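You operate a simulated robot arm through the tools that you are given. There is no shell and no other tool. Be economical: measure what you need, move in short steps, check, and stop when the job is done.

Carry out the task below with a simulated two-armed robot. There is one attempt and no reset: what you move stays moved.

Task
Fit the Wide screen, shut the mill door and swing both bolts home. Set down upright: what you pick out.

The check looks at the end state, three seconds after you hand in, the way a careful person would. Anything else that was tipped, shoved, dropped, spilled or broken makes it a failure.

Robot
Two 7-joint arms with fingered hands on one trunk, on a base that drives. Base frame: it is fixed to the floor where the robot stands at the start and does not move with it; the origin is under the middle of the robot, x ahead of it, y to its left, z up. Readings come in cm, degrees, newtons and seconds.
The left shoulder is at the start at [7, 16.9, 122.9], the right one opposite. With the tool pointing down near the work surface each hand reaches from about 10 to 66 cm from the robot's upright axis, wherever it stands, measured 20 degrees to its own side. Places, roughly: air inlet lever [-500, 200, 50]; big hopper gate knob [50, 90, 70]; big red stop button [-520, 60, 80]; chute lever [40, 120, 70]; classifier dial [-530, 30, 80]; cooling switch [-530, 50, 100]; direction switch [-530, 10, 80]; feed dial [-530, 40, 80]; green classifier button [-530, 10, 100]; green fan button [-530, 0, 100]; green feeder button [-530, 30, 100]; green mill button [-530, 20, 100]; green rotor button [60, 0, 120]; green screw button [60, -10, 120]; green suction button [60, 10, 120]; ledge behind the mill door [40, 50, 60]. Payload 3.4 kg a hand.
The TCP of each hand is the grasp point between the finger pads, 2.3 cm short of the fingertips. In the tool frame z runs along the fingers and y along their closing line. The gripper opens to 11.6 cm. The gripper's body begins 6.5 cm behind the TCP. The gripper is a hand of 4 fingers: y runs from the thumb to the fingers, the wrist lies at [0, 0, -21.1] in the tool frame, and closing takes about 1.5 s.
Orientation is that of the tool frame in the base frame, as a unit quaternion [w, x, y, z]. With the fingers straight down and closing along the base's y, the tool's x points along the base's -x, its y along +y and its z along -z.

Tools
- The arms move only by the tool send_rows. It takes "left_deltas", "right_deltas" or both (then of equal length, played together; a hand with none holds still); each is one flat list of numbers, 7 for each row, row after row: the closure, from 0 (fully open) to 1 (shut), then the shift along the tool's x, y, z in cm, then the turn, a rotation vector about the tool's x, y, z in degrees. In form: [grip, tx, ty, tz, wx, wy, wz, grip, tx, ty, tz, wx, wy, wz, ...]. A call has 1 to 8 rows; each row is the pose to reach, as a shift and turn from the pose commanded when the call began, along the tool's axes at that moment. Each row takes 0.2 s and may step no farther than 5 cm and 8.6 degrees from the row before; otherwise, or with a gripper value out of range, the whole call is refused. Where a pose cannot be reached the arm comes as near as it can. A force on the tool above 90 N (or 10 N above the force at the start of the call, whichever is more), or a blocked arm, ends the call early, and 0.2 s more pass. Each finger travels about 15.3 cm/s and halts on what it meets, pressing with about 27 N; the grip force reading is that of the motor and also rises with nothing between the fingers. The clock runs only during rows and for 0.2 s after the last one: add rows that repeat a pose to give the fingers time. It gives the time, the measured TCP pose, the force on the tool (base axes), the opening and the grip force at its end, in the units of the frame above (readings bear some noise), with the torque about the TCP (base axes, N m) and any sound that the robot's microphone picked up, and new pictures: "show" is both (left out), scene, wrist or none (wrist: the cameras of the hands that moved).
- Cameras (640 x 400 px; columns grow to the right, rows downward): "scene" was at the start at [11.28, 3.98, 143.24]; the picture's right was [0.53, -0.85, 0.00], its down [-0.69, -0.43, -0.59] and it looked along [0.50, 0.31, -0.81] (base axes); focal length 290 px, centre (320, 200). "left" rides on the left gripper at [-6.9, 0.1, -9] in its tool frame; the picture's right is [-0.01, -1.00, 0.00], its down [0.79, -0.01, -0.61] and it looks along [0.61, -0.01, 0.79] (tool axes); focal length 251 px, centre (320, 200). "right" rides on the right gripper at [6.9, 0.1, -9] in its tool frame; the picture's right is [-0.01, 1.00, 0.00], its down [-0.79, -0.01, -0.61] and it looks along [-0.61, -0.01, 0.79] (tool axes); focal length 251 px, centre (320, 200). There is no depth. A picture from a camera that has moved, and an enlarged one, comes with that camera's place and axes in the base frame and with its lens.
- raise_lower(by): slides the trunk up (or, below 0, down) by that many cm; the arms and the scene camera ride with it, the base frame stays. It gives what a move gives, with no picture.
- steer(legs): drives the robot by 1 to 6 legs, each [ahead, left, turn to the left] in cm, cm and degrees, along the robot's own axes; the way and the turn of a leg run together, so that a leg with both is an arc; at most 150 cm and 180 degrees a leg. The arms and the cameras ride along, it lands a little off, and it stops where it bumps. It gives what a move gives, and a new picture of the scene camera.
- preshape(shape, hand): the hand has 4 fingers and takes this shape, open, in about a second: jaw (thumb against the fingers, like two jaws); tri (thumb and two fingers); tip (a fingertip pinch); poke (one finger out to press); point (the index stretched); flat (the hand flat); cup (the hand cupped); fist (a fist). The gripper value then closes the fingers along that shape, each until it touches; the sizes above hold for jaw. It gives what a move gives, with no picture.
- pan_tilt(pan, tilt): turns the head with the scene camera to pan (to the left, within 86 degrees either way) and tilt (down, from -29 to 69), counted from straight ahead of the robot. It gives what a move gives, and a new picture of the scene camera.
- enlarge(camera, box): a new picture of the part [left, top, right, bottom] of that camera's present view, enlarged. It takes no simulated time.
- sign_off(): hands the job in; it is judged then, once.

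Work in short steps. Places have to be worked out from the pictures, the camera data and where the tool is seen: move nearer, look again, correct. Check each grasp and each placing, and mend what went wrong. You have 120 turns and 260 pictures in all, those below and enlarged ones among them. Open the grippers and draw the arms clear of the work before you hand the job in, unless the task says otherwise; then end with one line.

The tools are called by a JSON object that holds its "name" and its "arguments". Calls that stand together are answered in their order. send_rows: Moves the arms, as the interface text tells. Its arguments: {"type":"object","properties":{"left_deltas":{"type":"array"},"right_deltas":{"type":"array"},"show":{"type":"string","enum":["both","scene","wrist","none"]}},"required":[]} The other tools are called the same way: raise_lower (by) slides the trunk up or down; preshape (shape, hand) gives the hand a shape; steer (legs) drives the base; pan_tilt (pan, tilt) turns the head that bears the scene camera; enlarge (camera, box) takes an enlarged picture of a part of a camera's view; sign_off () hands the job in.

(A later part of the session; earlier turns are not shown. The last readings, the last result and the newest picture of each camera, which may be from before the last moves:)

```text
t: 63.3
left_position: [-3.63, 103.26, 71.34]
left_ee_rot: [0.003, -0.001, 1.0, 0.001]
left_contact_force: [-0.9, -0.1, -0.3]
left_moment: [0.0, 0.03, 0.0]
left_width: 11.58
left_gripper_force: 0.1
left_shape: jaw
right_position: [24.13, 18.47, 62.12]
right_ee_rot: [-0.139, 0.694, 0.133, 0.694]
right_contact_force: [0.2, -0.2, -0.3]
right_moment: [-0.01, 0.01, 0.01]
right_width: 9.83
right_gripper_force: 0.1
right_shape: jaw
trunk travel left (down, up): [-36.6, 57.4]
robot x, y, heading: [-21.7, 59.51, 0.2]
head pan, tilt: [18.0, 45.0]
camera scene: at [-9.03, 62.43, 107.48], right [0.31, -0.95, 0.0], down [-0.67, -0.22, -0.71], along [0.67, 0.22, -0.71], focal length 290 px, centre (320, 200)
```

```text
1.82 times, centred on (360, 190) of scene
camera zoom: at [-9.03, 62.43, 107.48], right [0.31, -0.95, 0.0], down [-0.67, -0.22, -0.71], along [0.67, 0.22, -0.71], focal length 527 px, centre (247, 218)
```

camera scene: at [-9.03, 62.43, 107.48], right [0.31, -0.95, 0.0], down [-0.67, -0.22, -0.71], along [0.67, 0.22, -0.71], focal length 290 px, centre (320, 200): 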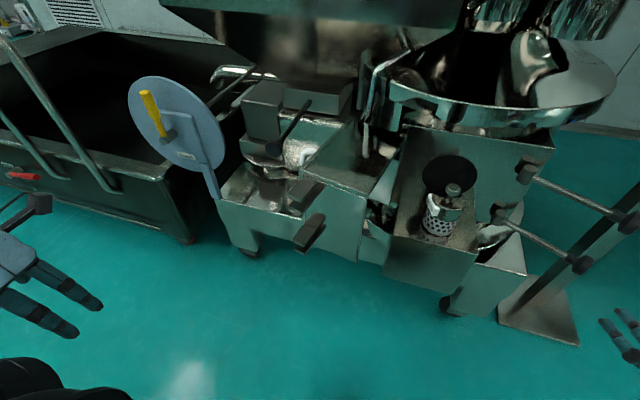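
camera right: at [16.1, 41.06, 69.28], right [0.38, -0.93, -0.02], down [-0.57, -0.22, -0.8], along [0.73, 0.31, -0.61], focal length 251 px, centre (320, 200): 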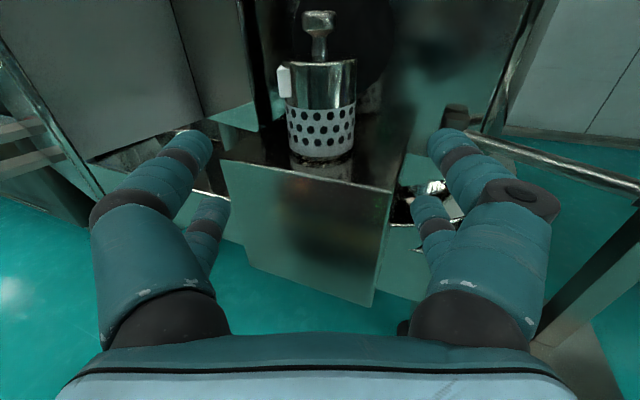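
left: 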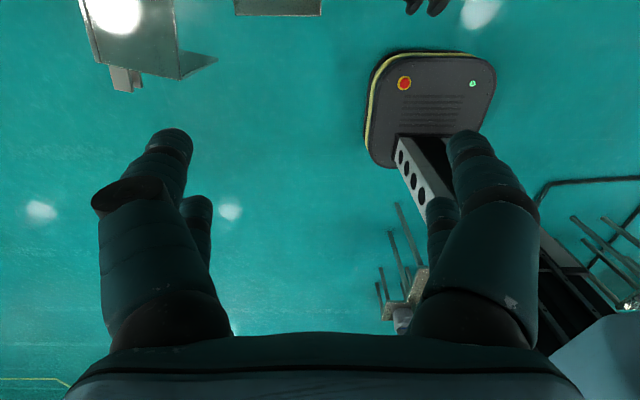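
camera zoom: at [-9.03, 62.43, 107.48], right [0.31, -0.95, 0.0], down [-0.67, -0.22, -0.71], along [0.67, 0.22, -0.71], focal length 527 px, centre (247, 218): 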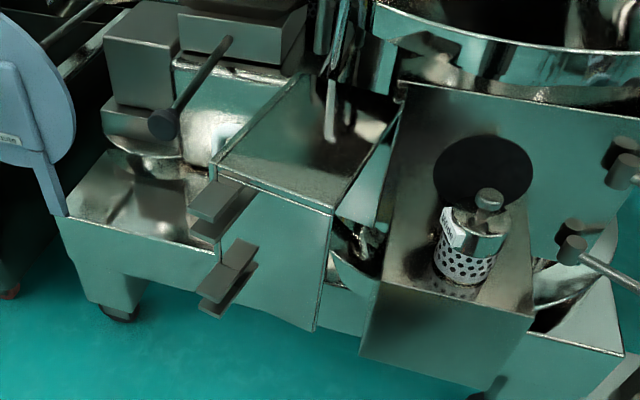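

The door is a box cover; its ears at [~25, 77], gate knob at [43, 91, 67] must be avoided. I back off 6 cm, then bring the left hand forward and pitch it to point horizontally ahead.

{"name": "steer", "arguments": {"legs": [[-6, 0, 0]]}}

{"name": "send_rows", "arguments": {"left_deltas": [0.3, -4.5, -1.5, 0, 0, 0, 0, 0.5, -9, -3, 0, 0, 0, 0, 0.8, -13.5, -4.5, 0, 0, 0, 0, 1, -18, -6, 0, 0, 0, 0, 1, -22, -7, 0, 0, 0, 0], "show": "none"}}

{"name": "send_rows", "arguments": {"left_deltas": [1, 0, 0, 0, 0, -8.5, 0, 1, 0, 0, 0, 0, -17, 0, 1, 0, 0, 0, 0, -25.5, 0, 1, 0, 0, 0, 0, -34, 0, 1, 0, 0, 0, 0, -42.5, 0, 1, 0, 0, 0, 0, -51, 0, 1, 0, 0, 0, 0, -59.5, 0, 1, 0, 0, 0, 0, -68, 0], "show": "both"}}

```text
t: 64.3
left_position: [-9.68, 103.14, 71.21]
left_ee_rot: [0.004, -0.001, 1.0, 0.001]
left_contact_force: [0.3, 0.3, -0.3]
left_moment: [-0.04, -0.01, 0.01]
left_width: 11.6
left_gripper_force: 0.1
left_shape: jaw
right_position: [18.09, 18.46, 62.08]
right_ee_rot: [-0.139, 0.694, 0.133, 0.694]
right_contact_force: [0.1, -0.1, -0.2]
right_moment: [0.01, 0.04, -0.01]
right_width: 9.83
right_gripper_force: 0.1
right_shape: jaw
trunk travel left (down, up): [-36.6, 57.4]
robot x, y, heading: [-27.37, 60.02, 0.4]
head pan, tilt: [18.0, 45.0]
camera scene: at [-15.09, 62.41, 107.49], right [0.31, -0.95, 0.0], down [-0.67, -0.22, -0.71], along [0.67, 0.22, -0.71], focal length 290 px, centre (320, 200)
```

scene: 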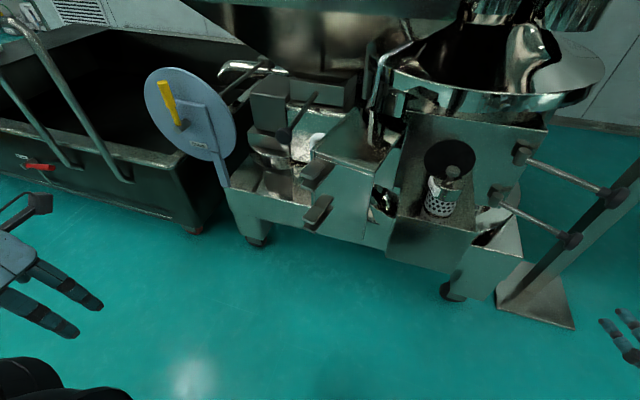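

```text
t: 65.5
left_position: [12.64, 96.24, 71.2]
left_ee_rot: [0.002, -0.002, 1.0, 0.0]
left_contact_force: [-0.3, -0.4, -0.4]
left_moment: [0.0, 0.04, 0.01]
left_width: 0.01
left_gripper_force: 26.8
left_shape: jaw
right_position: [18.15, 18.5, 62.14]
right_ee_rot: [-0.14, 0.694, 0.134, 0.693]
right_contact_force: [0.1, 0.9, -0.9]
right_moment: [0.02, 0.02, 0.01]
right_width: 9.84
right_gripper_force: 0.1
right_shape: jaw
trunk travel left (down, up): [-36.6, 57.4]
robot x, y, heading: [-27.87, 59.8, 0.2]
head pan, tilt: [18.0, 45.0]
```

```text
t: 67.3
left_position: [14.84, 98.74, 70.27]
left_ee_rot: [0.562, -0.001, 0.827, 0.001]
left_contact_force: [0.3, 0.1, -0.2]
left_moment: [0.04, 0.03, 0.0]
left_width: 0.01
left_gripper_force: 27.2
left_shape: jaw
left hand out of reach, approached as far as the arm can: row 5, 6, 7, 8
right_position: [18.13, 18.5, 62.0]
right_ee_rot: [-0.138, 0.694, 0.133, 0.694]
right_contact_force: [0.2, -0.9, 0.0]
right_moment: [0.03, 0.01, 0.02]
right_width: 9.83
right_gripper_force: 0.0
right_shape: jaw
trunk travel left (down, up): [-36.6, 57.4]
robot x, y, heading: [-27.98, 59.85, 0.5]
head pan, tilt: [18.0, 45.0]
camera scene: at [-15.02, 62.39, 107.48], right [0.31, -0.95, 0.0], down [-0.67, -0.22, -0.71], along [0.67, 0.22, -0.71], focal length 290 px, centre (320, 200)
camera left: at [8.9, 98.75, 80.0], right [0.0, -1.0, 0.01], down [-0.86, -0.01, -0.52], along [0.52, 0.0, -0.86], focal length 251 px, centre (320, 200)
```

scene: 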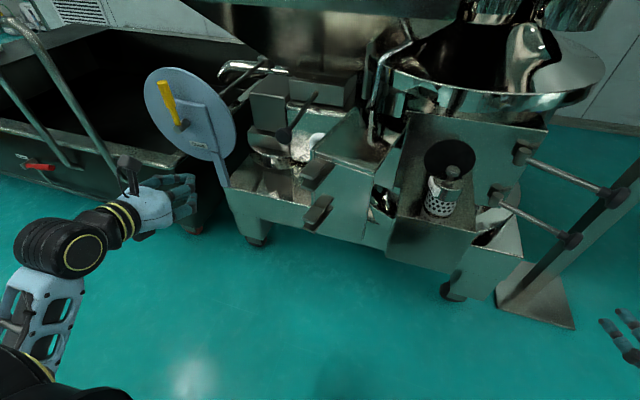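
left: 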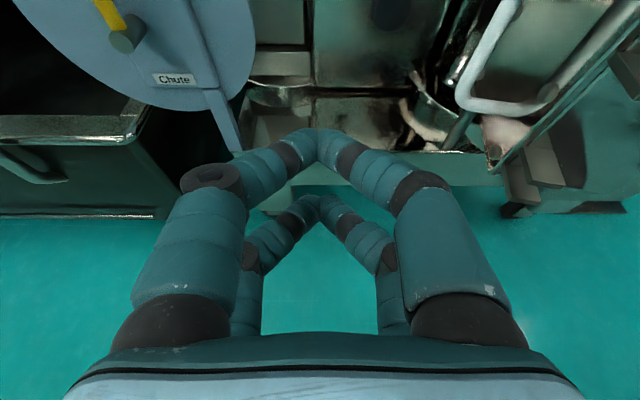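

The hand is pitched ~22° below horizontal, good enough. I slide it right to y≈85, then forward so the fingertips are left of the ears.

{"name": "send_rows", "arguments": {"left_deltas": [1, 0, -4.5, 0, 0, 0, 0, 1, 0, -9, 0, 0, 0, 0, 1, 0, -13.5, 0, 0, 0, 0, 1, -0.9, -13.5, 4.5, 0, 0, 0, 1, -1.9, -13.5, 9, 0, 0, 0], "show": "both"}}

{"name": "enlarge", "arguments": {"camera": "scene", "box": [140, 80, 460, 280]}}

```text
t: 68.5
left_position: [23.86, 84.89, 68.55]
left_ee_rot: [0.56, -0.001, 0.828, 0.0]
left_contact_force: [0.3, -0.5, 0.6]
left_moment: [0.01, -0.02, 0.0]
left_width: 0.0
left_gripper_force: 26.8
left_shape: jaw
left hand out of reach, approached as far as the arm can: row 1, 2, 3, 4
right_position: [18.08, 18.36, 61.98]
right_ee_rot: [-0.139, 0.695, 0.131, 0.694]
right_contact_force: [0.1, -0.6, -0.1]
right_moment: [-0.04, -0.05, -0.04]
right_width: 9.84
right_gripper_force: 0.0
right_shape: jaw
trunk travel left (down, up): [-36.6, 57.4]
robot x, y, heading: [-28.37, 59.65, 0.1]
head pan, tilt: [18.0, 45.0]
camera scene: at [-14.94, 62.37, 107.47], right [0.31, -0.95, 0.0], down [-0.67, -0.22, -0.71], along [0.67, 0.22, -0.71], focal length 290 px, centre (320, 200)
camera left: at [18.08, 84.87, 78.29], right [0.0, -1.0, 0.01], down [-0.86, -0.01, -0.51], along [0.51, -0.01, -0.86], focal length 251 px, centre (320, 200)
```

scene: 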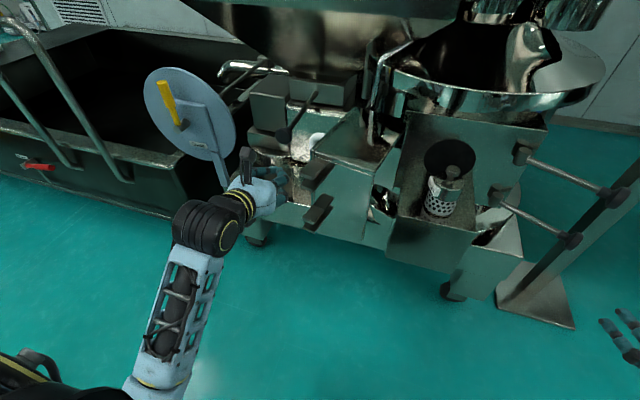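
left: 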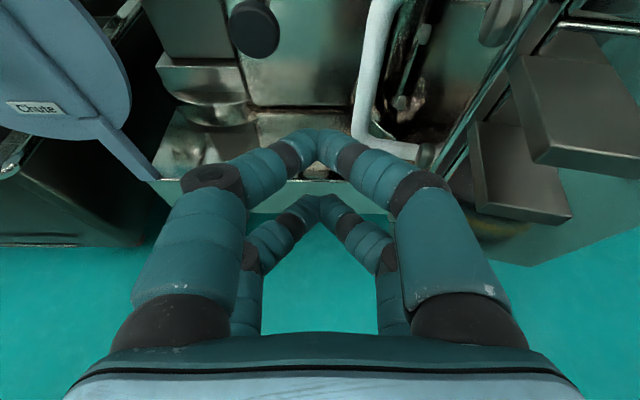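

```text
2.00 times, centred on (300, 180) of scene
camera zoom: at [-14.94, 62.37, 107.47], right [0.31, -0.95, 0.0], down [-0.67, -0.22, -0.71], along [0.67, 0.22, -0.71], focal length 580 px, centre (360, 240)
```

zoom: 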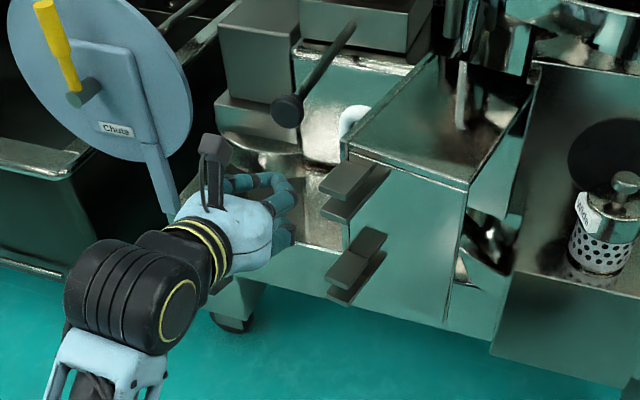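

The fingertips are left of the ears at the right height. Now sweep right, following the arc (also retreating slightly), checking forces.

{"name": "send_rows", "arguments": {"left_deltas": [1, 0, -3, 0, 0, 0, 0, 1, 0, -5, 0, 0, 0, 0, 1, 0.4, -7, -1, 0, 0, 0, 1, 0.8, -9, -2, 0, 0, 0, 1, 1.1, -11, -3, 0, 0, 0], "show": "both"}}

```text
t: 69.8
left_position: [20.64, 75.47, 67.79]
left_ee_rot: [0.564, 0.056, 0.822, 0.055]
left_contact_force: [0.7, -0.5, 0.1]
left_moment: [0.03, 0.01, -0.03]
left_width: 0.02
left_gripper_force: 27.1
left_shape: jaw
right_position: [18.0, 18.34, 62.1]
right_ee_rot: [-0.138, 0.694, 0.134, 0.694]
right_contact_force: [-0.2, -0.8, 0.8]
right_moment: [-0.02, 0.03, 0.0]
right_width: 9.85
right_gripper_force: 0.0
right_shape: jaw
trunk travel left (down, up): [-36.6, 57.4]
robot x, y, heading: [-28.23, 60.05, 0.1]
head pan, tilt: [18.0, 45.0]
stopped in row 5 (left hand): the arm was blocked; the commanded pose is now the measured one
camera scene: at [-14.97, 62.42, 107.47], right [0.31, -0.95, 0.0], down [-0.67, -0.22, -0.71], along [0.67, 0.22, -0.71], focal length 290 px, centre (320, 200)
camera left: at [14.78, 74.17, 77.25], right [-0.03, -0.99, -0.14], down [-0.85, 0.1, -0.52], along [0.52, 0.11, -0.84], focal length 251 px, centre (320, 200)
```

scene: 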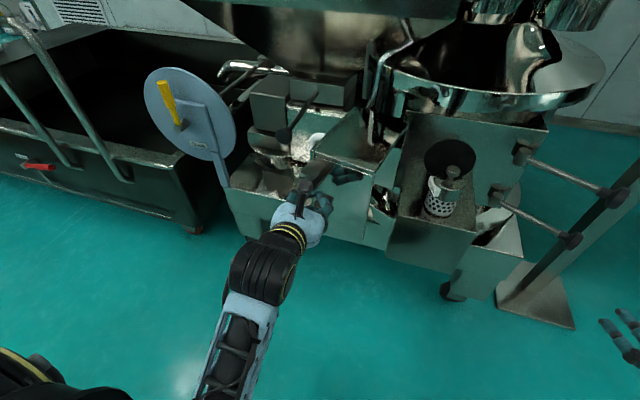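
left: 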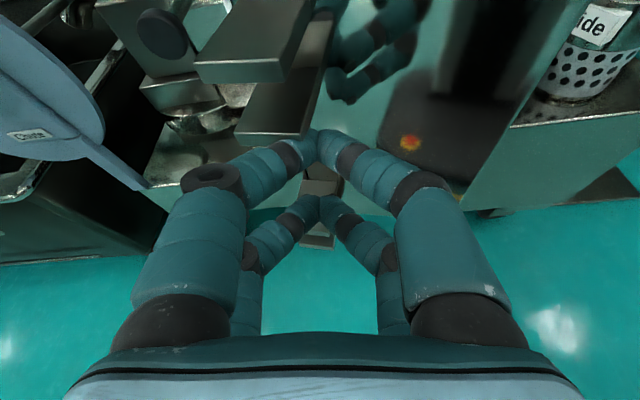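

The hand passed in front of the ears and hit an arm limit; the door hasn't moved. I go back left with the roll undone, then back the robot for a more extended arm.

{"name": "send_rows", "arguments": {"left_deltas": [1, 0, 4, -1, 0.8, 0, -4.4, 1, 0, 8, -2, 1.6, 0, -8.8, 1, 0, 11, -2, 1.6, 0, -8.8], "show": "none"}}

{"name": "steer", "arguments": {"legs": [[-8, 3, 0]]}}

```text
t: 70.6
left_position: [20.55, 86.59, 69.87]
left_ee_rot: [0.567, -0.002, 0.824, -0.003]
left_contact_force: [0.0, 0.4, 0.1]
left_moment: [-0.02, -0.02, 0.0]
left_width: 0.0
left_gripper_force: 26.9
left_shape: jaw
left hand out of reach, approached as far as the arm can: row 2, 3
right_position: [18.03, 18.47, 62.11]
right_ee_rot: [-0.138, 0.694, 0.133, 0.694]
right_contact_force: [-0.4, -0.4, -1.5]
right_moment: [0.01, 0.01, -0.03]
right_width: 9.82
right_gripper_force: 0.0
right_shape: jaw
trunk travel left (down, up): [-36.6, 57.4]
robot x, y, heading: [-27.75, 59.89, 0.3]
head pan, tilt: [18.0, 45.0]
```

```text
t: 71.7
left_position: [12.42, 89.5, 69.68]
left_ee_rot: [0.567, 0.0, 0.824, -0.002]
left_contact_force: [0.3, 0.8, 0.4]
left_moment: [0.0, 0.03, 0.0]
left_width: 0.0
left_gripper_force: 26.8
left_shape: jaw
right_position: [10.0, 21.4, 62.15]
right_ee_rot: [-0.138, 0.694, 0.133, 0.694]
right_contact_force: [0.3, 0.3, -0.2]
right_moment: [0.01, -0.02, -0.03]
right_width: 9.84
right_gripper_force: 0.1
right_shape: jaw
trunk travel left (down, up): [-36.6, 57.4]
robot x, y, heading: [-35.81, 62.73, 0.0]
head pan, tilt: [18.0, 45.0]
camera scene: at [-23.07, 65.44, 107.49], right [0.31, -0.95, 0.0], down [-0.67, -0.22, -0.71], along [0.67, 0.22, -0.71], focal length 290 px, centre (320, 200)
```

scene: 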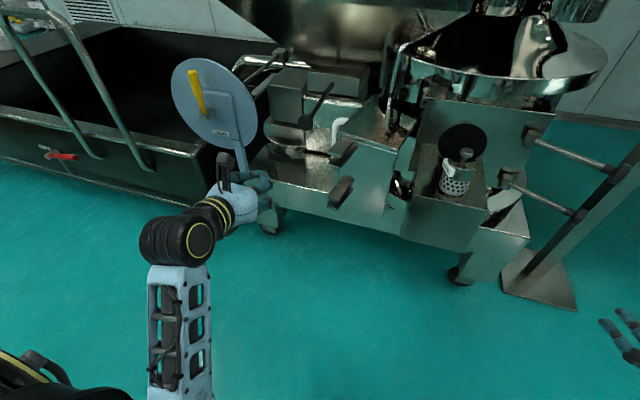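

Move forward to x≈28, y≈85.5, z≈67, left of the ears, and look.

{"name": "send_rows", "arguments": {"left_deltas": [1, -0.8, -1, 3.9, 0, 0, 0, 1, -1.6, -2, 7.8, 0, 0, 0, 1, -2.4, -3, 11.6, 0, 0, 0, 1, -3.1, -4, 15.5, 0, 0, 0, 1, -3.1, -4, 15.5, 0, 0, 0], "show": "both"}}

{"name": "enlarge", "arguments": {"camera": "scene", "box": [180, 60, 440, 240]}}

```text
t: 72.7
left_position: [27.08, 90.82, 66.55]
left_ee_rot: [0.557, 0.022, 0.827, 0.071]
left_contact_force: [-0.8, 0.0, 0.5]
left_moment: [-0.02, 0.0, 0.0]
left_width: 0.0
left_gripper_force: 26.6
left_shape: jaw
right_position: [10.07, 21.46, 62.07]
right_ee_rot: [-0.139, 0.694, 0.133, 0.693]
right_contact_force: [-0.2, -0.7, 0.1]
right_moment: [0.01, 0.01, 0.0]
right_width: 9.84
right_gripper_force: 0.0
right_shape: jaw
trunk travel left (down, up): [-36.6, 57.4]
robot x, y, heading: [-35.58, 62.91, 0.0]
head pan, tilt: [18.0, 45.0]
stopped in row 5 (left hand): the arm was blocked; the commanded pose is now the measured one
camera scene: at [-22.98, 65.4, 107.48], right [0.31, -0.95, 0.0], down [-0.67, -0.22, -0.71], along [0.67, 0.22, -0.71], focal length 290 px, centre (320, 200)
camera left: at [21.38, 89.24, 76.17], right [0.05, -0.99, -0.13], down [-0.86, 0.03, -0.51], along [0.51, 0.14, -0.85], focal length 251 px, centre (320, 200)
```

scene: 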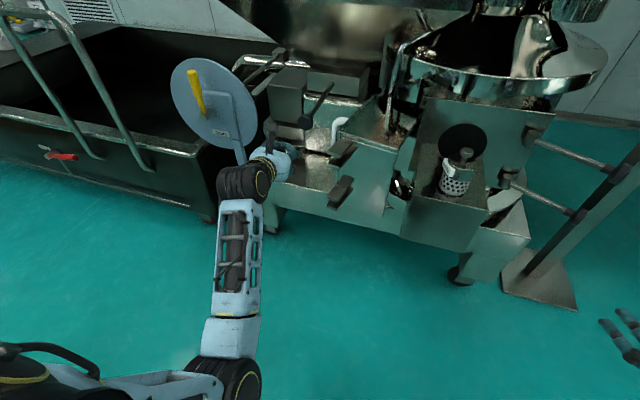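
left: 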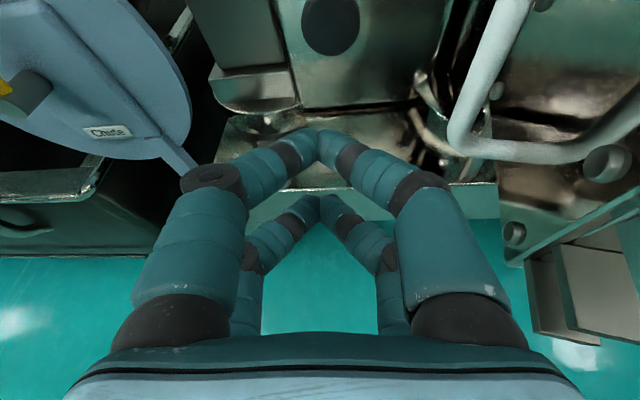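

```text
2.22 times, centred on (310, 150) of scene
camera zoom: at [-22.98, 65.4, 107.48], right [0.31, -0.95, 0.0], down [-0.67, -0.22, -0.71], along [0.67, 0.22, -0.71], focal length 644 px, centre (342, 311)
```

zoom: 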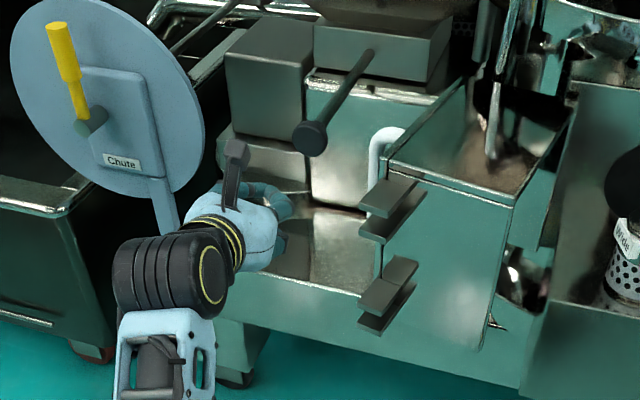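

The left arm hits joint limits with the hand this level and shoulder low. I withdraw, raise the trunk 15 cm, and pitch the hand more downward (~45°).

{"name": "send_rows", "arguments": {"left_deltas": [1, 0, 0, -4, 2, 0, -3, 1, 0, 0, -8, 5, 0, -6.5, 1, 0, 0, -12, 5, 0, -6.5], "show": "none"}}

{"name": "raise_lower", "arguments": {"by": 16}}

{"name": "send_rows", "arguments": {"left_deltas": [1, 0, 0, 0, 0, 8, 0, 1, 0, 0, 0, 0, 16, 0, 1, 0, 0, 0, 0, 24, 0, 1, 0, 0, 0, 0, 24, 0], "show": "both"}}

```text
t: 73.5
left_position: [16.31, 92.84, 72.13]
left_ee_rot: [0.562, 0.039, 0.823, 0.076]
left_contact_force: [-0.4, -0.2, -0.9]
left_moment: [-0.01, 0.0, -0.02]
left_width: 0.0
left_gripper_force: 26.9
left_shape: jaw
right_position: [9.97, 21.42, 62.13]
right_ee_rot: [-0.137, 0.694, 0.133, 0.694]
right_contact_force: [0.4, 0.6, 0.6]
right_moment: [-0.01, 0.02, 0.01]
right_width: 9.83
right_gripper_force: 0.0
right_shape: jaw
trunk travel left (down, up): [-36.6, 57.4]
robot x, y, heading: [-36.04, 62.99, 0.0]
head pan, tilt: [18.0, 45.0]
stopped in row 3 (left hand): the arm was blocked; the commanded pose is now the measured one
```

```text
t: 75.3
left_position: [16.37, 92.85, 88.17]
left_ee_rot: [0.561, 0.039, 0.823, 0.075]
left_contact_force: [-0.4, -0.4, 0.7]
left_moment: [-0.01, 0.0, -0.01]
left_width: 0.0
left_gripper_force: 27.1
left_shape: jaw
right_position: [10.1, 21.39, 78.09]
right_ee_rot: [-0.139, 0.694, 0.133, 0.694]
right_contact_force: [0.2, 0.6, 0.4]
right_moment: [-0.01, -0.01, -0.03]
right_width: 9.85
right_gripper_force: 0.0
right_shape: jaw
trunk travel left (down, up): [-52.6, 41.4]
robot x, y, heading: [-35.93, 62.56, 0.0]
head pan, tilt: [18.0, 45.0]
```

```text
t: 76.3
left_position: [16.34, 92.78, 88.22]
left_ee_rot: [0.378, 0.021, 0.922, 0.081]
left_contact_force: [0.2, -1.1, -0.2]
left_moment: [-0.02, -0.02, 0.03]
left_width: 0.0
left_gripper_force: 27.0
left_shape: jaw
right_position: [10.06, 21.4, 78.06]
right_ee_rot: [-0.139, 0.694, 0.133, 0.694]
right_contact_force: [0.1, 0.5, -0.2]
right_moment: [-0.02, 0.01, -0.03]
right_width: 9.87
right_gripper_force: 0.1
right_shape: jaw
trunk travel left (down, up): [-52.6, 41.4]
robot x, y, heading: [-35.94, 62.47, 0.0]
head pan, tilt: [18.0, 45.0]
camera scene: at [-23.01, 65.42, 123.48], right [0.31, -0.95, 0.0], down [-0.67, -0.22, -0.71], along [0.67, 0.22, -0.71], focal length 290 px, centre (320, 200)
camera left: at [14.9, 90.89, 99.23], right [0.03, -0.99, -0.16], down [-0.99, -0.01, -0.13], along [0.13, 0.16, -0.98], focal length 251 px, centre (320, 200)
```

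scene: 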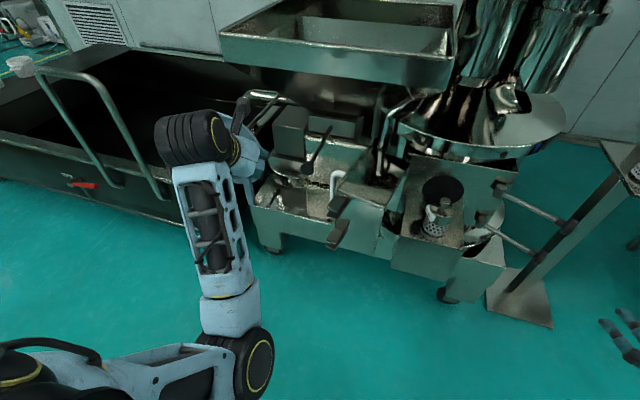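
left: 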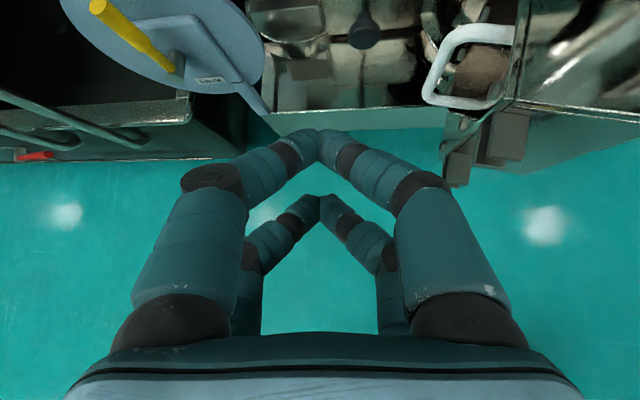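

I bring the hand down to the left of the door's ears (x≈19, y≈86, z≈67), undoing the small twist on the way.

{"name": "send_rows", "arguments": {"left_deltas": [1, 2.3, -2.1, 3.2, 1.5, 0, -1.2, 1, 4.7, -4.2, 6.4, 3, 0, -2.4, 1, 7, -6.2, 9.5, 4.5, 0, -3.6, 1, 9.4, -8.3, 12.7, 6, 0, -4.8, 1, 11.7, -10.4, 15.9, 7.7, 0, -5.8, 1, 11.7, -10.4, 15.9, 7.7, 0, -5.8], "show": "both"}}

```text
t: 77.1
left_position: [21.05, 94.73, 87.61]
left_ee_rot: [0.459, 0.01, 0.88, 0.121]
left_contact_force: [-0.3, -0.4, 0.0]
left_moment: [0.0, 0.03, -0.04]
left_width: 0.01
left_gripper_force: 26.9
left_shape: jaw
right_position: [10.16, 21.39, 78.04]
right_ee_rot: [-0.137, 0.695, 0.133, 0.694]
right_contact_force: [-0.6, -0.7, 0.2]
right_moment: [0.0, -0.01, 0.01]
right_width: 9.82
right_gripper_force: 0.0
right_shape: jaw
trunk travel left (down, up): [-52.6, 41.4]
robot x, y, heading: [-35.67, 63.13, 0.3]
head pan, tilt: [18.0, 45.0]
stopped in row 3 (left hand): the arm was blocked; the commanded pose is now the measured one
camera scene: at [-22.97, 65.41, 123.47], right [0.31, -0.95, 0.0], down [-0.67, -0.22, -0.71], along [0.67, 0.22, -0.71], focal length 290 px, centre (320, 200)
camera left: at [17.72, 92.03, 98.14], right [0.1, -0.97, -0.22], down [-0.95, -0.03, -0.31], along [0.29, 0.24, -0.93], focal length 251 px, centre (320, 200)
```

scene: 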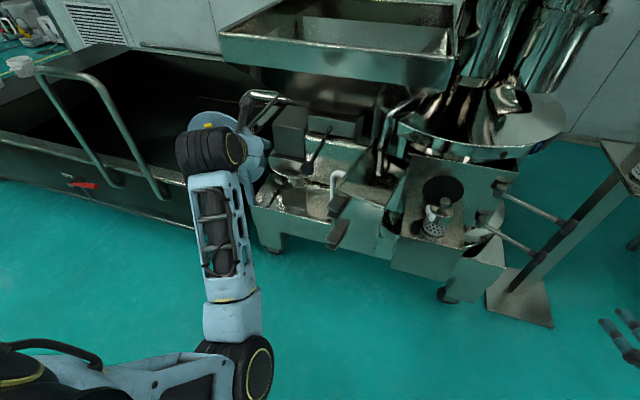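
left: 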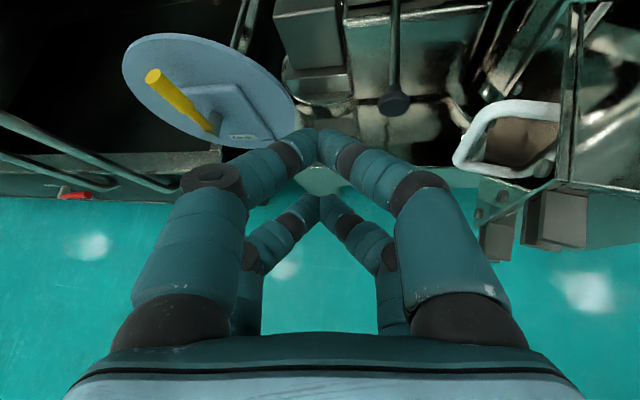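

The left arm is wound up against a limit. I retreat and rotate back toward tool-down, to restart from a comfortable posture.

{"name": "send_rows", "arguments": {"left_deltas": [1, 1, 0, -1.5, 0, 8, 0, 1, 2, 0, -3, 0, 16, 0, 1, 3, 0, -4.5, 0, 24, 0, 1, 4, 0, -6, 0, 32, 0, 1, 4.6, 0, -6.4, 0, 40, 0, 1, 4.6, 0, -6.4, 0, 48, 0, 1, 4.6, 0, -6.4, 0, 55, 0], "show": "both"}}

```text
t: 78.7
left_position: [16.37, 96.66, 85.8]
left_ee_rot: [-0.001, -0.045, 0.993, 0.109]
left_contact_force: [0.2, 0.7, 1.1]
left_moment: [0.01, -0.01, 0.0]
left_width: 0.0
left_gripper_force: 26.6
left_shape: jaw
left hand out of reach, approached as far as the arm can: row 5, 6, 7
right_position: [10.09, 21.49, 78.14]
right_ee_rot: [-0.138, 0.695, 0.132, 0.694]
right_contact_force: [0.2, 0.3, 0.5]
right_moment: [0.04, 0.02, 0.01]
right_width: 9.83
right_gripper_force: 0.1
right_shape: jaw
trunk travel left (down, up): [-52.6, 41.4]
robot x, y, heading: [-35.86, 62.8, 0.3]
head pan, tilt: [18.0, 45.0]
camera scene: at [-22.94, 65.41, 123.47], right [0.31, -0.95, 0.0], down [-0.67, -0.22, -0.71], along [0.67, 0.22, -0.71], focal length 290 px, centre (320, 200)
camera left: at [23.11, 95.3, 94.59], right [0.1, -0.97, -0.22], down [-0.78, -0.21, 0.58], along [-0.61, 0.11, -0.78], focal length 251 px, centre (320, 200)
```

scene: 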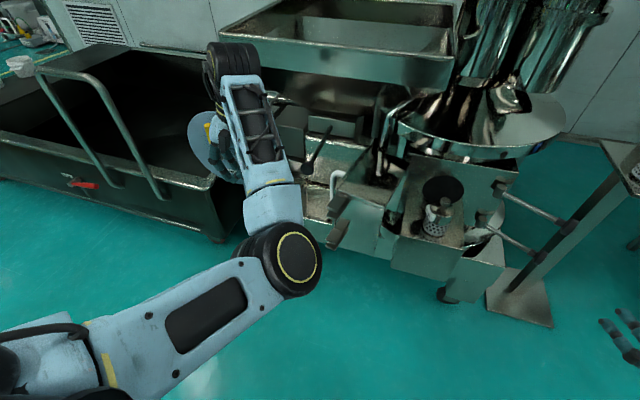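
left: 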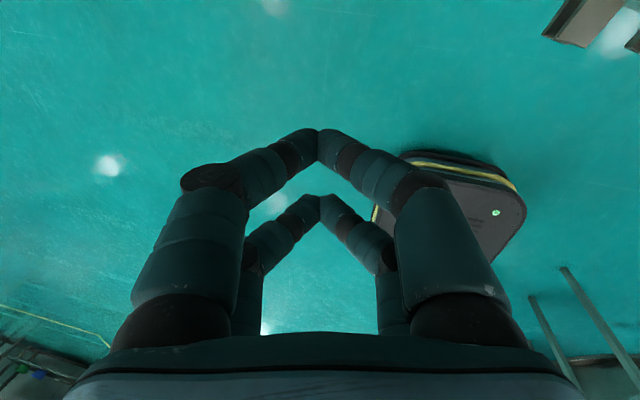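

Tool-down is regained. The mirrored version of the posture that worked for the right hand (tool x up, hand pointing to the right) should suit: I turn the left hand toward azimuth −50° in free space, moving back a bit.

{"name": "send_rows", "arguments": {"left_deltas": [1, 1.5, -0.5, 0, 5.6, 3.4, -5.1, 1, 3, -1, 0, 11.2, 6.8, -10.2, 1, 4.5, -1.5, 0, 16.9, 10.2, -15.2, 1, 6, -2, 0, 22.5, 13.6, -20.3, 1, 6, -2, 0, 28.2, 17, -25.4, 1, 6, -2, 0, 33.8, 20.4, -30.5, 1, 6, -2, 0, 39.5, 23.8, -35.5], "show": "scene"}}

```text
t: 80.3
left_position: [10.46, 94.48, 85.38]
left_ee_rot: [-0.149, -0.357, 0.89, -0.241]
left_contact_force: [0.0, 0.6, 0.5]
left_moment: [0.01, -0.01, 0.0]
left_width: 0.0
left_gripper_force: 26.8
left_shape: jaw
left hand out of reach, approached as far as the arm can: row 1, 2, 3, 4
right_position: [10.09, 21.4, 78.2]
right_ee_rot: [-0.137, 0.694, 0.133, 0.694]
right_contact_force: [0.0, 0.1, -0.1]
right_moment: [0.03, -0.01, -0.02]
right_width: 9.83
right_gripper_force: 0.0
right_shape: jaw
trunk travel left (down, up): [-52.6, 41.4]
robot x, y, heading: [-35.76, 62.59, 0.1]
head pan, tilt: [18.0, 45.0]
camera scene: at [-23.03, 65.48, 123.48], right [0.31, -0.95, 0.0], down [-0.67, -0.22, -0.71], along [0.67, 0.22, -0.71], focal length 290 px, centre (320, 200)
```

scene: 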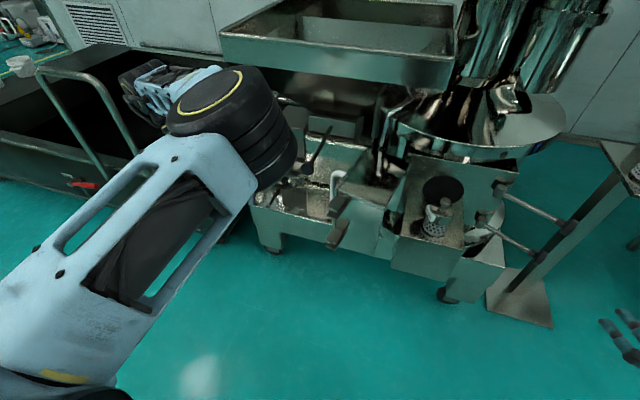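

Orientation follows. Continue the turn.

{"name": "send_rows", "arguments": {"left_deltas": [1, 0, 0, 0, 5.6, 3.4, -5.1, 1, 0, 0, 0, 11.2, 6.8, -10.2, 1, 0, 0, 0, 16.9, 10.2, -15.2, 1, 0, 0, 0, 22.5, 13.6, -20.3, 1, 0, 0, 0, 28.2, 17, -25.4, 1, 0, 0, 0, 33.8, 20.4, -30.5, 1, 0, 0, 0, 39.5, 23.8, -35.5], "show": "scene"}}

```text
t: 81.9
left_position: [10.45, 94.44, 85.3]
left_ee_rot: [0.262, 0.577, -0.562, 0.532]
left_contact_force: [-0.6, 0.2, -0.1]
left_moment: [-0.01, 0.02, 0.02]
left_width: 0.0
left_gripper_force: 27.3
left_shape: jaw
right_position: [10.06, 21.33, 78.17]
right_ee_rot: [-0.138, 0.694, 0.133, 0.694]
right_contact_force: [-0.2, 0.3, 0.3]
right_moment: [-0.03, -0.01, -0.03]
right_width: 9.84
right_gripper_force: 0.1
right_shape: jaw
trunk travel left (down, up): [-52.6, 41.4]
robot x, y, heading: [-35.52, 62.87, -0.0]
head pan, tilt: [18.0, 45.0]
camera scene: at [-22.99, 65.44, 123.48], right [0.31, -0.95, 0.0], down [-0.67, -0.22, -0.71], along [0.67, 0.22, -0.71], focal length 290 px, centre (320, 200)
```

scene: 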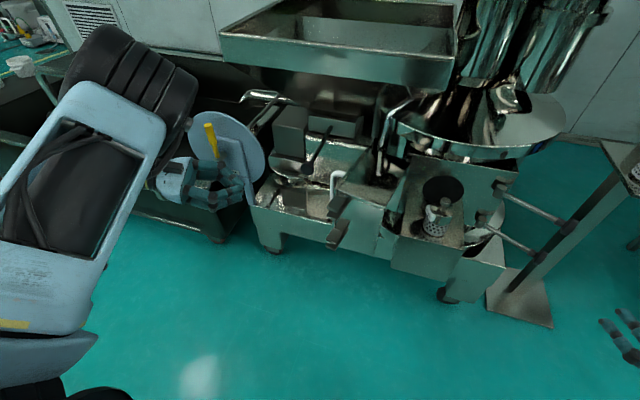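

Working well. Finish the last ~34°.

{"name": "send_rows", "arguments": {"left_deltas": [1, 0, 0, 0, 5.6, 3.4, -5.1, 1, 0, 0, 0, 11.2, 6.8, -10.2, 1, 0, 0, 0, 16.9, 10.2, -15.2, 1, 0, 0, 0, 22.6, 13.7, -20.4, 1, 0, 0, 0, 22.6, 13.7, -20.4], "show": "both"}}

```text
t: 83.1
left_position: [10.47, 94.42, 85.39]
left_ee_rot: [0.298, 0.64, -0.303, 0.64]
left_contact_force: [-0.4, -0.7, 0.1]
left_moment: [0.0, 0.02, 0.0]
left_width: 0.02
left_gripper_force: 27.2
left_shape: jaw
right_position: [9.99, 21.41, 78.1]
right_ee_rot: [-0.139, 0.694, 0.132, 0.694]
right_contact_force: [0.0, -1.2, 0.7]
right_moment: [0.0, -0.02, -0.04]
right_width: 9.83
right_gripper_force: 0.2
right_shape: jaw
trunk travel left (down, up): [-52.6, 41.4]
robot x, y, heading: [-35.82, 62.57, -0.1]
head pan, tilt: [18.0, 45.0]
camera scene: at [-22.97, 65.4, 123.47], right [0.31, -0.95, 0.0], down [-0.67, -0.22, -0.71], along [0.67, 0.22, -0.71], focal length 290 px, centre (320, 200)
camera left: at [4.71, 101.21, 78.53], right [0.77, 0.64, 0.0], down [-0.39, 0.47, 0.8], along [0.51, -0.61, 0.6], focal length 251 px, centre (320, 200)
```

scene: 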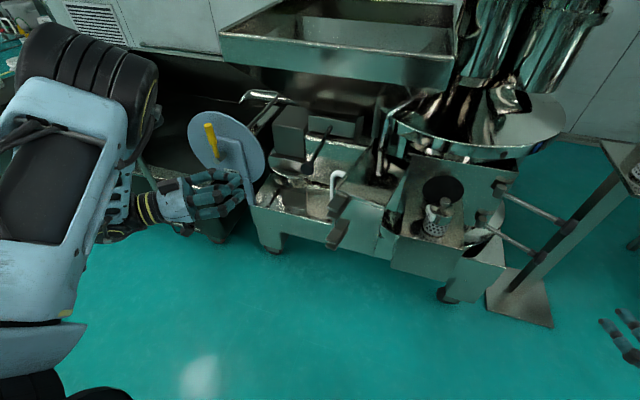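
left: 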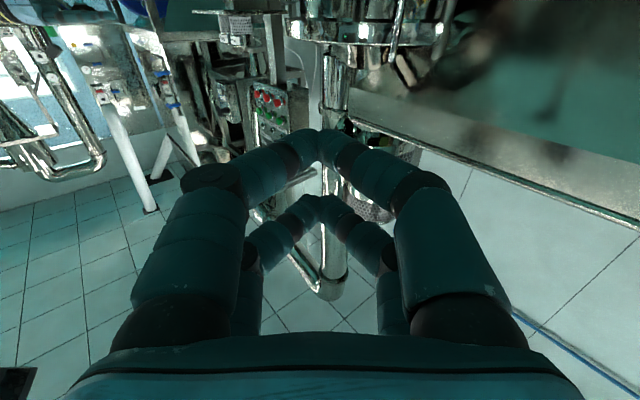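

Pose reached exactly. Lower the trunk 20 cm (hand z≈65) and advance toward the ears' left side.

{"name": "raise_lower", "arguments": {"by": -20}}

{"name": "send_rows", "arguments": {"left_deltas": [1, 0, -0.6, 3.5, 0, 0, 0, 1, 0, -1.2, 7, 0, 0, 0, 1, 0, -1.8, 10.5, 0, 0, 0, 1, 0, -2.4, 14, 0, 0, 0, 1, 0, -2.4, 14, 0, 0, 0], "show": "both"}}

{"name": "enlarge", "arguments": {"camera": "scene", "box": [180, 60, 440, 240]}}

```text
t: 85.2
left_position: [10.52, 94.3, 65.37]
left_ee_rot: [0.298, 0.64, -0.304, 0.64]
left_contact_force: [-0.7, -0.2, -0.5]
left_moment: [0.01, -0.02, 0.04]
left_width: 0.0
left_gripper_force: 26.9
left_shape: jaw
right_position: [10.02, 21.32, 58.05]
right_ee_rot: [-0.139, 0.694, 0.133, 0.694]
right_contact_force: [-0.1, -0.5, 0.0]
right_moment: [0.01, 0.0, -0.03]
right_width: 9.84
right_gripper_force: 0.1
right_shape: jaw
trunk travel left (down, up): [-32.6, 61.4]
robot x, y, heading: [-35.64, 62.77, 0.3]
head pan, tilt: [18.0, 45.0]
```

```text
t: 86.4
left_position: [21.42, 84.94, 65.4]
left_ee_rot: [0.297, 0.64, -0.303, 0.64]
left_contact_force: [0.3, -0.1, 0.3]
left_moment: [0.04, 0.03, -0.01]
left_width: 0.01
left_gripper_force: 27.1
left_shape: jaw
right_position: [10.07, 21.46, 58.06]
right_ee_rot: [-0.139, 0.694, 0.132, 0.694]
right_contact_force: [0.2, -0.1, -0.1]
right_moment: [-0.03, 0.0, -0.03]
right_width: 9.82
right_gripper_force: 0.0
right_shape: jaw
trunk travel left (down, up): [-32.6, 61.4]
robot x, y, heading: [-35.66, 62.8, 0.1]
head pan, tilt: [18.0, 45.0]
camera scene: at [-22.99, 65.42, 103.48], right [0.31, -0.95, 0.0], down [-0.67, -0.22, -0.71], along [0.67, 0.22, -0.71], focal length 290 px, centre (320, 200)
camera left: at [15.64, 91.79, 58.56], right [0.77, 0.64, 0.0], down [-0.39, 0.47, 0.8], along [0.51, -0.61, 0.6], focal length 251 px, centre (320, 200)
```

scene: 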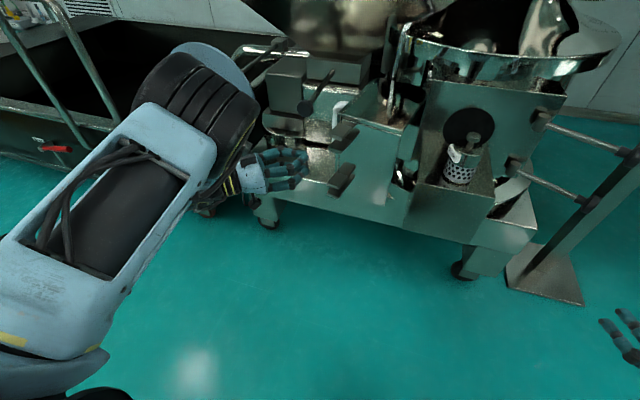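
left: 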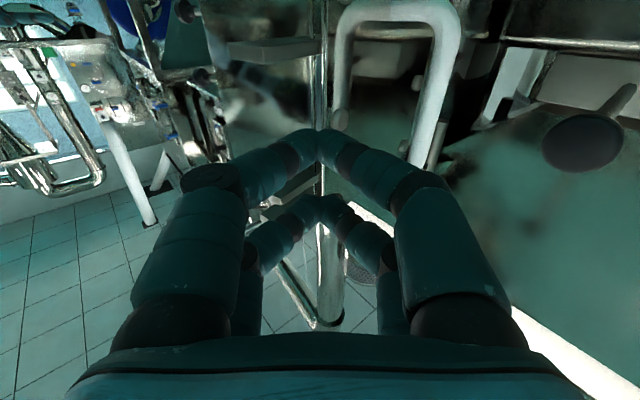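

```text
2.22 times, centred on (310, 150) of scene
camera zoom: at [-22.99, 65.42, 103.48], right [0.31, -0.95, 0.0], down [-0.67, -0.22, -0.71], along [0.67, 0.22, -0.71], focal length 644 px, centre (342, 311)
```

zoom: 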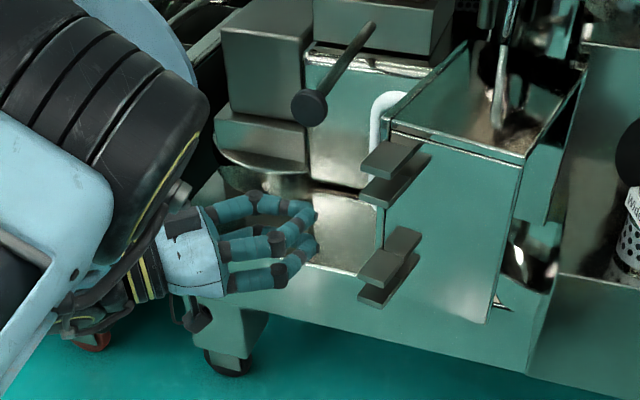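

Fingertips are poised between the ears' heights. Advance 8 cm to push the door's free end.

{"name": "send_rows", "arguments": {"left_deltas": [1, 0, -0.6, 3, 0, 0, 0, 1, 0, -1.2, 5, 0, 0, 0, 1, 0, -1.2, 7, 0, 0, 0, 1, 0, -1.2, 9, 0, 0, 0], "show": "scene"}}

{"name": "enlarge", "arguments": {"camera": "scene", "box": [180, 60, 440, 240]}}

```text
t: 87.4
left_position: [27.97, 78.65, 65.47]
left_ee_rot: [0.298, 0.64, -0.304, 0.64]
left_contact_force: [-1.1, 0.3, 0.1]
left_moment: [0.01, 0.01, -0.01]
left_width: 0.01
left_gripper_force: 26.7
left_shape: jaw
right_position: [10.04, 21.4, 58.0]
right_ee_rot: [-0.138, 0.694, 0.133, 0.694]
right_contact_force: [-0.5, 0.5, 0.3]
right_moment: [0.01, 0.0, -0.03]
right_width: 9.83
right_gripper_force: 0.0
right_shape: jaw
trunk travel left (down, up): [-32.6, 61.4]
robot x, y, heading: [-35.65, 63.07, 0.1]
head pan, tilt: [18.0, 45.0]
camera scene: at [-22.97, 65.38, 103.47], right [0.31, -0.95, 0.0], down [-0.67, -0.22, -0.71], along [0.67, 0.22, -0.71], focal length 290 px, centre (320, 200)
```

scene: 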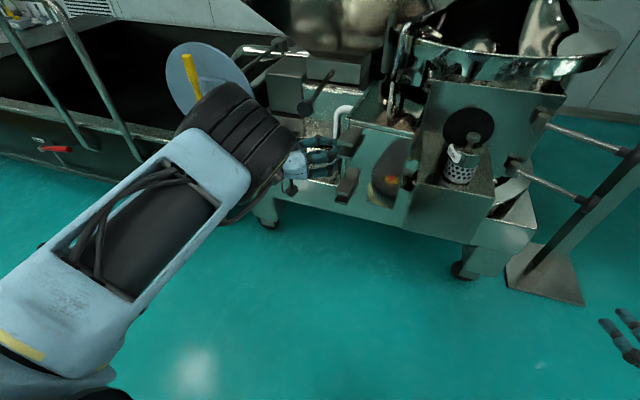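

```text
2.22 times, centred on (310, 150) of scene
camera zoom: at [-22.97, 65.38, 103.47], right [0.31, -0.95, 0.0], down [-0.67, -0.22, -0.71], along [0.67, 0.22, -0.71], focal length 644 px, centre (342, 311)
```

zoom: 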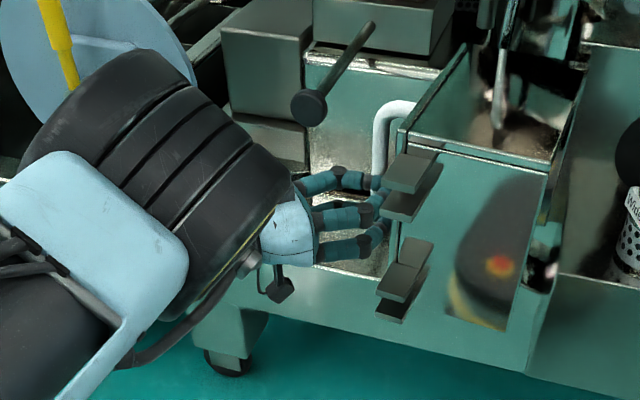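

The door swings freely. I follow the arc: move right and slightly toward the robot.

{"name": "send_rows", "arguments": {"left_deltas": [1, 0, 2, 0.5, 0, 0, 0, 1, 0, 4.5, 1.1, 0, 0, 0, 1, 0, 7, 1.7, 0, 0, 0, 1, 0, 10, 3.1, 0, 0, 0, 1, 0, 12.6, 4.6, 0, 0, 0], "show": "scene"}}

{"name": "enlarge", "arguments": {"camera": "scene", "box": [180, 60, 500, 260]}}

```text
t: 88.6
left_position: [25.86, 74.44, 63.12]
left_ee_rot: [0.298, 0.64, -0.304, 0.64]
left_contact_force: [-0.3, -0.2, 0.6]
left_moment: [-0.01, 0.02, 0.01]
left_width: 0.0
left_gripper_force: 26.6
left_shape: jaw
left hand out of reach, approached as far as the arm can: row 3, 4, 5
right_position: [10.03, 21.36, 58.2]
right_ee_rot: [-0.139, 0.694, 0.133, 0.693]
right_contact_force: [-0.2, -0.1, -0.4]
right_moment: [0.01, 0.01, -0.01]
right_width: 9.84
right_gripper_force: 0.1
right_shape: jaw
trunk travel left (down, up): [-32.6, 61.4]
robot x, y, heading: [-35.84, 62.97, 0.0]
head pan, tilt: [18.0, 45.0]
camera scene: at [-22.93, 65.4, 103.47], right [0.31, -0.95, 0.0], down [-0.67, -0.22, -0.71], along [0.67, 0.22, -0.71], focal length 290 px, centre (320, 200)
```

scene: 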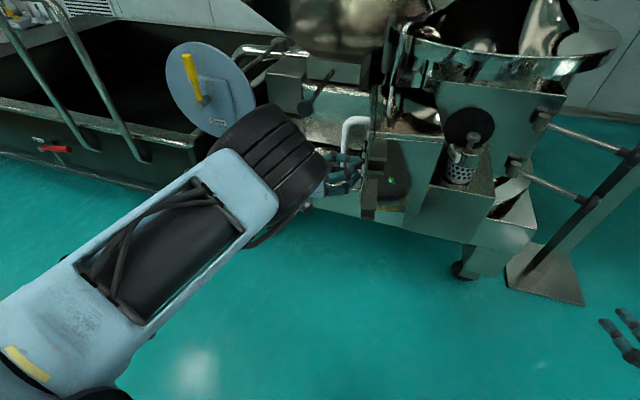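

```text
2.00 times, centred on (340, 160) of scene
camera zoom: at [-22.93, 65.4, 103.47], right [0.31, -0.95, 0.0], down [-0.67, -0.22, -0.71], along [0.67, 0.22, -0.71], focal length 580 px, centre (280, 280)
```

zoom: 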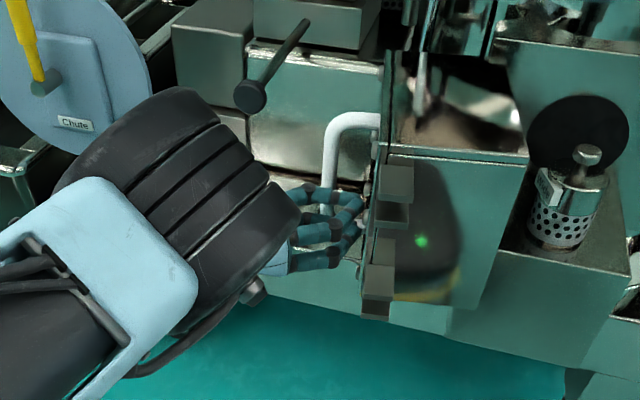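

The door follows; the arm is at its near limit, so I use the base: drive right 8 cm with the hand held.

{"name": "steer", "arguments": {"legs": [[0, -9, 0]]}}

{"name": "enlarge", "arguments": {"camera": "scene", "box": [180, 60, 500, 260]}}

```text
t: 89.6
left_position: [25.2, 70.5, 62.95]
left_ee_rot: [0.291, 0.647, -0.296, 0.64]
left_contact_force: [-18.6, 9.0, 9.4]
left_moment: [0.18, -0.26, 0.37]
left_width: 0.02
left_gripper_force: 27.3
left_shape: jaw
right_position: [10.17, 16.42, 58.27]
right_ee_rot: [-0.143, 0.692, 0.138, 0.694]
right_contact_force: [0.1, -0.1, -0.1]
right_moment: [0.01, 0.02, 0.0]
right_width: 9.82
right_gripper_force: 0.0
right_shape: jaw
trunk travel left (down, up): [-32.6, 61.4]
robot x, y, heading: [-35.7, 56.9, 0.7]
head pan, tilt: [18.0, 45.0]
stopped in leg 1: the force on the tool passed its limit at 120 N (the readings are from after the stop); the commanded pose is now the measured one
camera scene: at [-23.56, 60.22, 103.53], right [0.32, -0.95, 0.0], down [-0.67, -0.23, -0.71], along [0.67, 0.23, -0.7], focal length 290 px, centre (320, 200)
```

scene: 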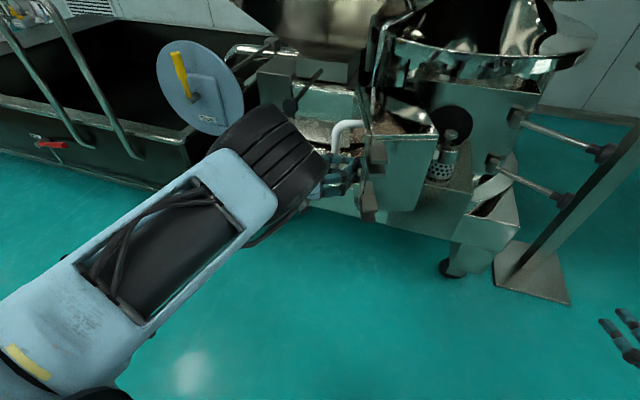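

```text
2.00 times, centred on (340, 160) of scene
camera zoom: at [-23.56, 60.22, 103.53], right [0.32, -0.95, 0.0], down [-0.67, -0.23, -0.71], along [0.67, 0.23, -0.7], focal length 580 px, centre (280, 280)
```

zoom: 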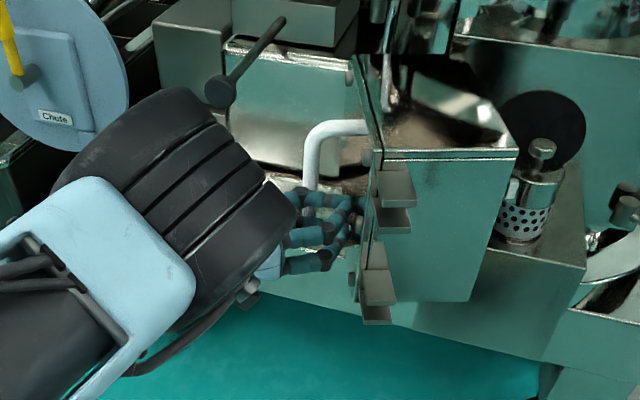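

Base driving pushed too hard (stopped by force limit), though the door is about a third closed. I back off slightly, yaw the hand to match the door's angle, and continue with the arm.

{"name": "send_rows", "arguments": {"left_deltas": [1, 0, 0, -1.5, 0, 0, 0, 1, 0, 0, -1.5, 8, 0, 0, 1, 0, 0, -1.5, 16, 0, 0, 1, 0, 0, -1.5, 24, 0, 0], "show": "scene"}}

{"name": "enlarge", "arguments": {"camera": "scene", "box": [180, 60, 500, 260]}}

```text
t: 90.6
left_position: [27.86, 78.02, 60.74]
left_ee_rot: [0.151, 0.695, -0.158, 0.685]
left_contact_force: [0.3, 0.1, 0.1]
left_moment: [0.0, 0.0, 0.01]
left_width: 0.0
left_gripper_force: 27.3
left_shape: jaw
left hand out of reach, approached as far as the arm can: row 2, 3, 4
right_position: [10.33, 16.33, 58.12]
right_ee_rot: [-0.141, 0.694, 0.137, 0.693]
right_contact_force: [0.0, 0.4, 0.3]
right_moment: [-0.03, 0.01, 0.0]
right_width: 9.82
right_gripper_force: 0.1
right_shape: jaw
trunk travel left (down, up): [-32.6, 61.4]
robot x, y, heading: [-36.16, 57.1, 0.7]
head pan, tilt: [18.0, 45.0]
camera scene: at [-23.12, 60.11, 103.47], right [0.32, -0.95, 0.0], down [-0.67, -0.23, -0.71], along [0.67, 0.23, -0.71], focal length 290 px, centre (320, 200)
```

scene: 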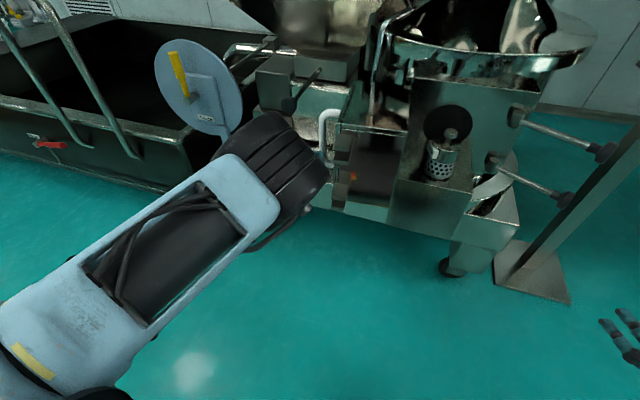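

```text
2.00 times, centred on (340, 160) of scene
camera zoom: at [-23.12, 60.11, 103.47], right [0.32, -0.95, 0.0], down [-0.67, -0.23, -0.71], along [0.67, 0.23, -0.71], focal length 580 px, centre (280, 280)
```

zoom: 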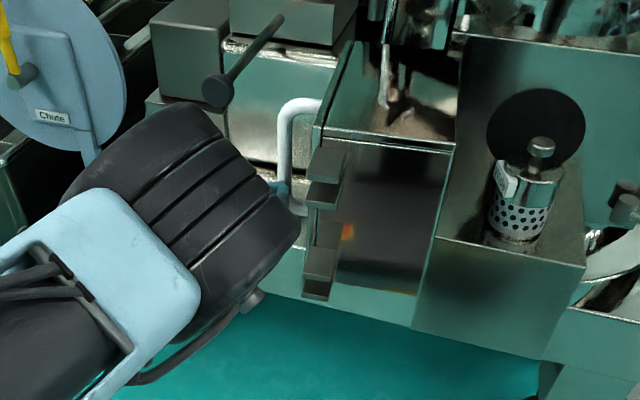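

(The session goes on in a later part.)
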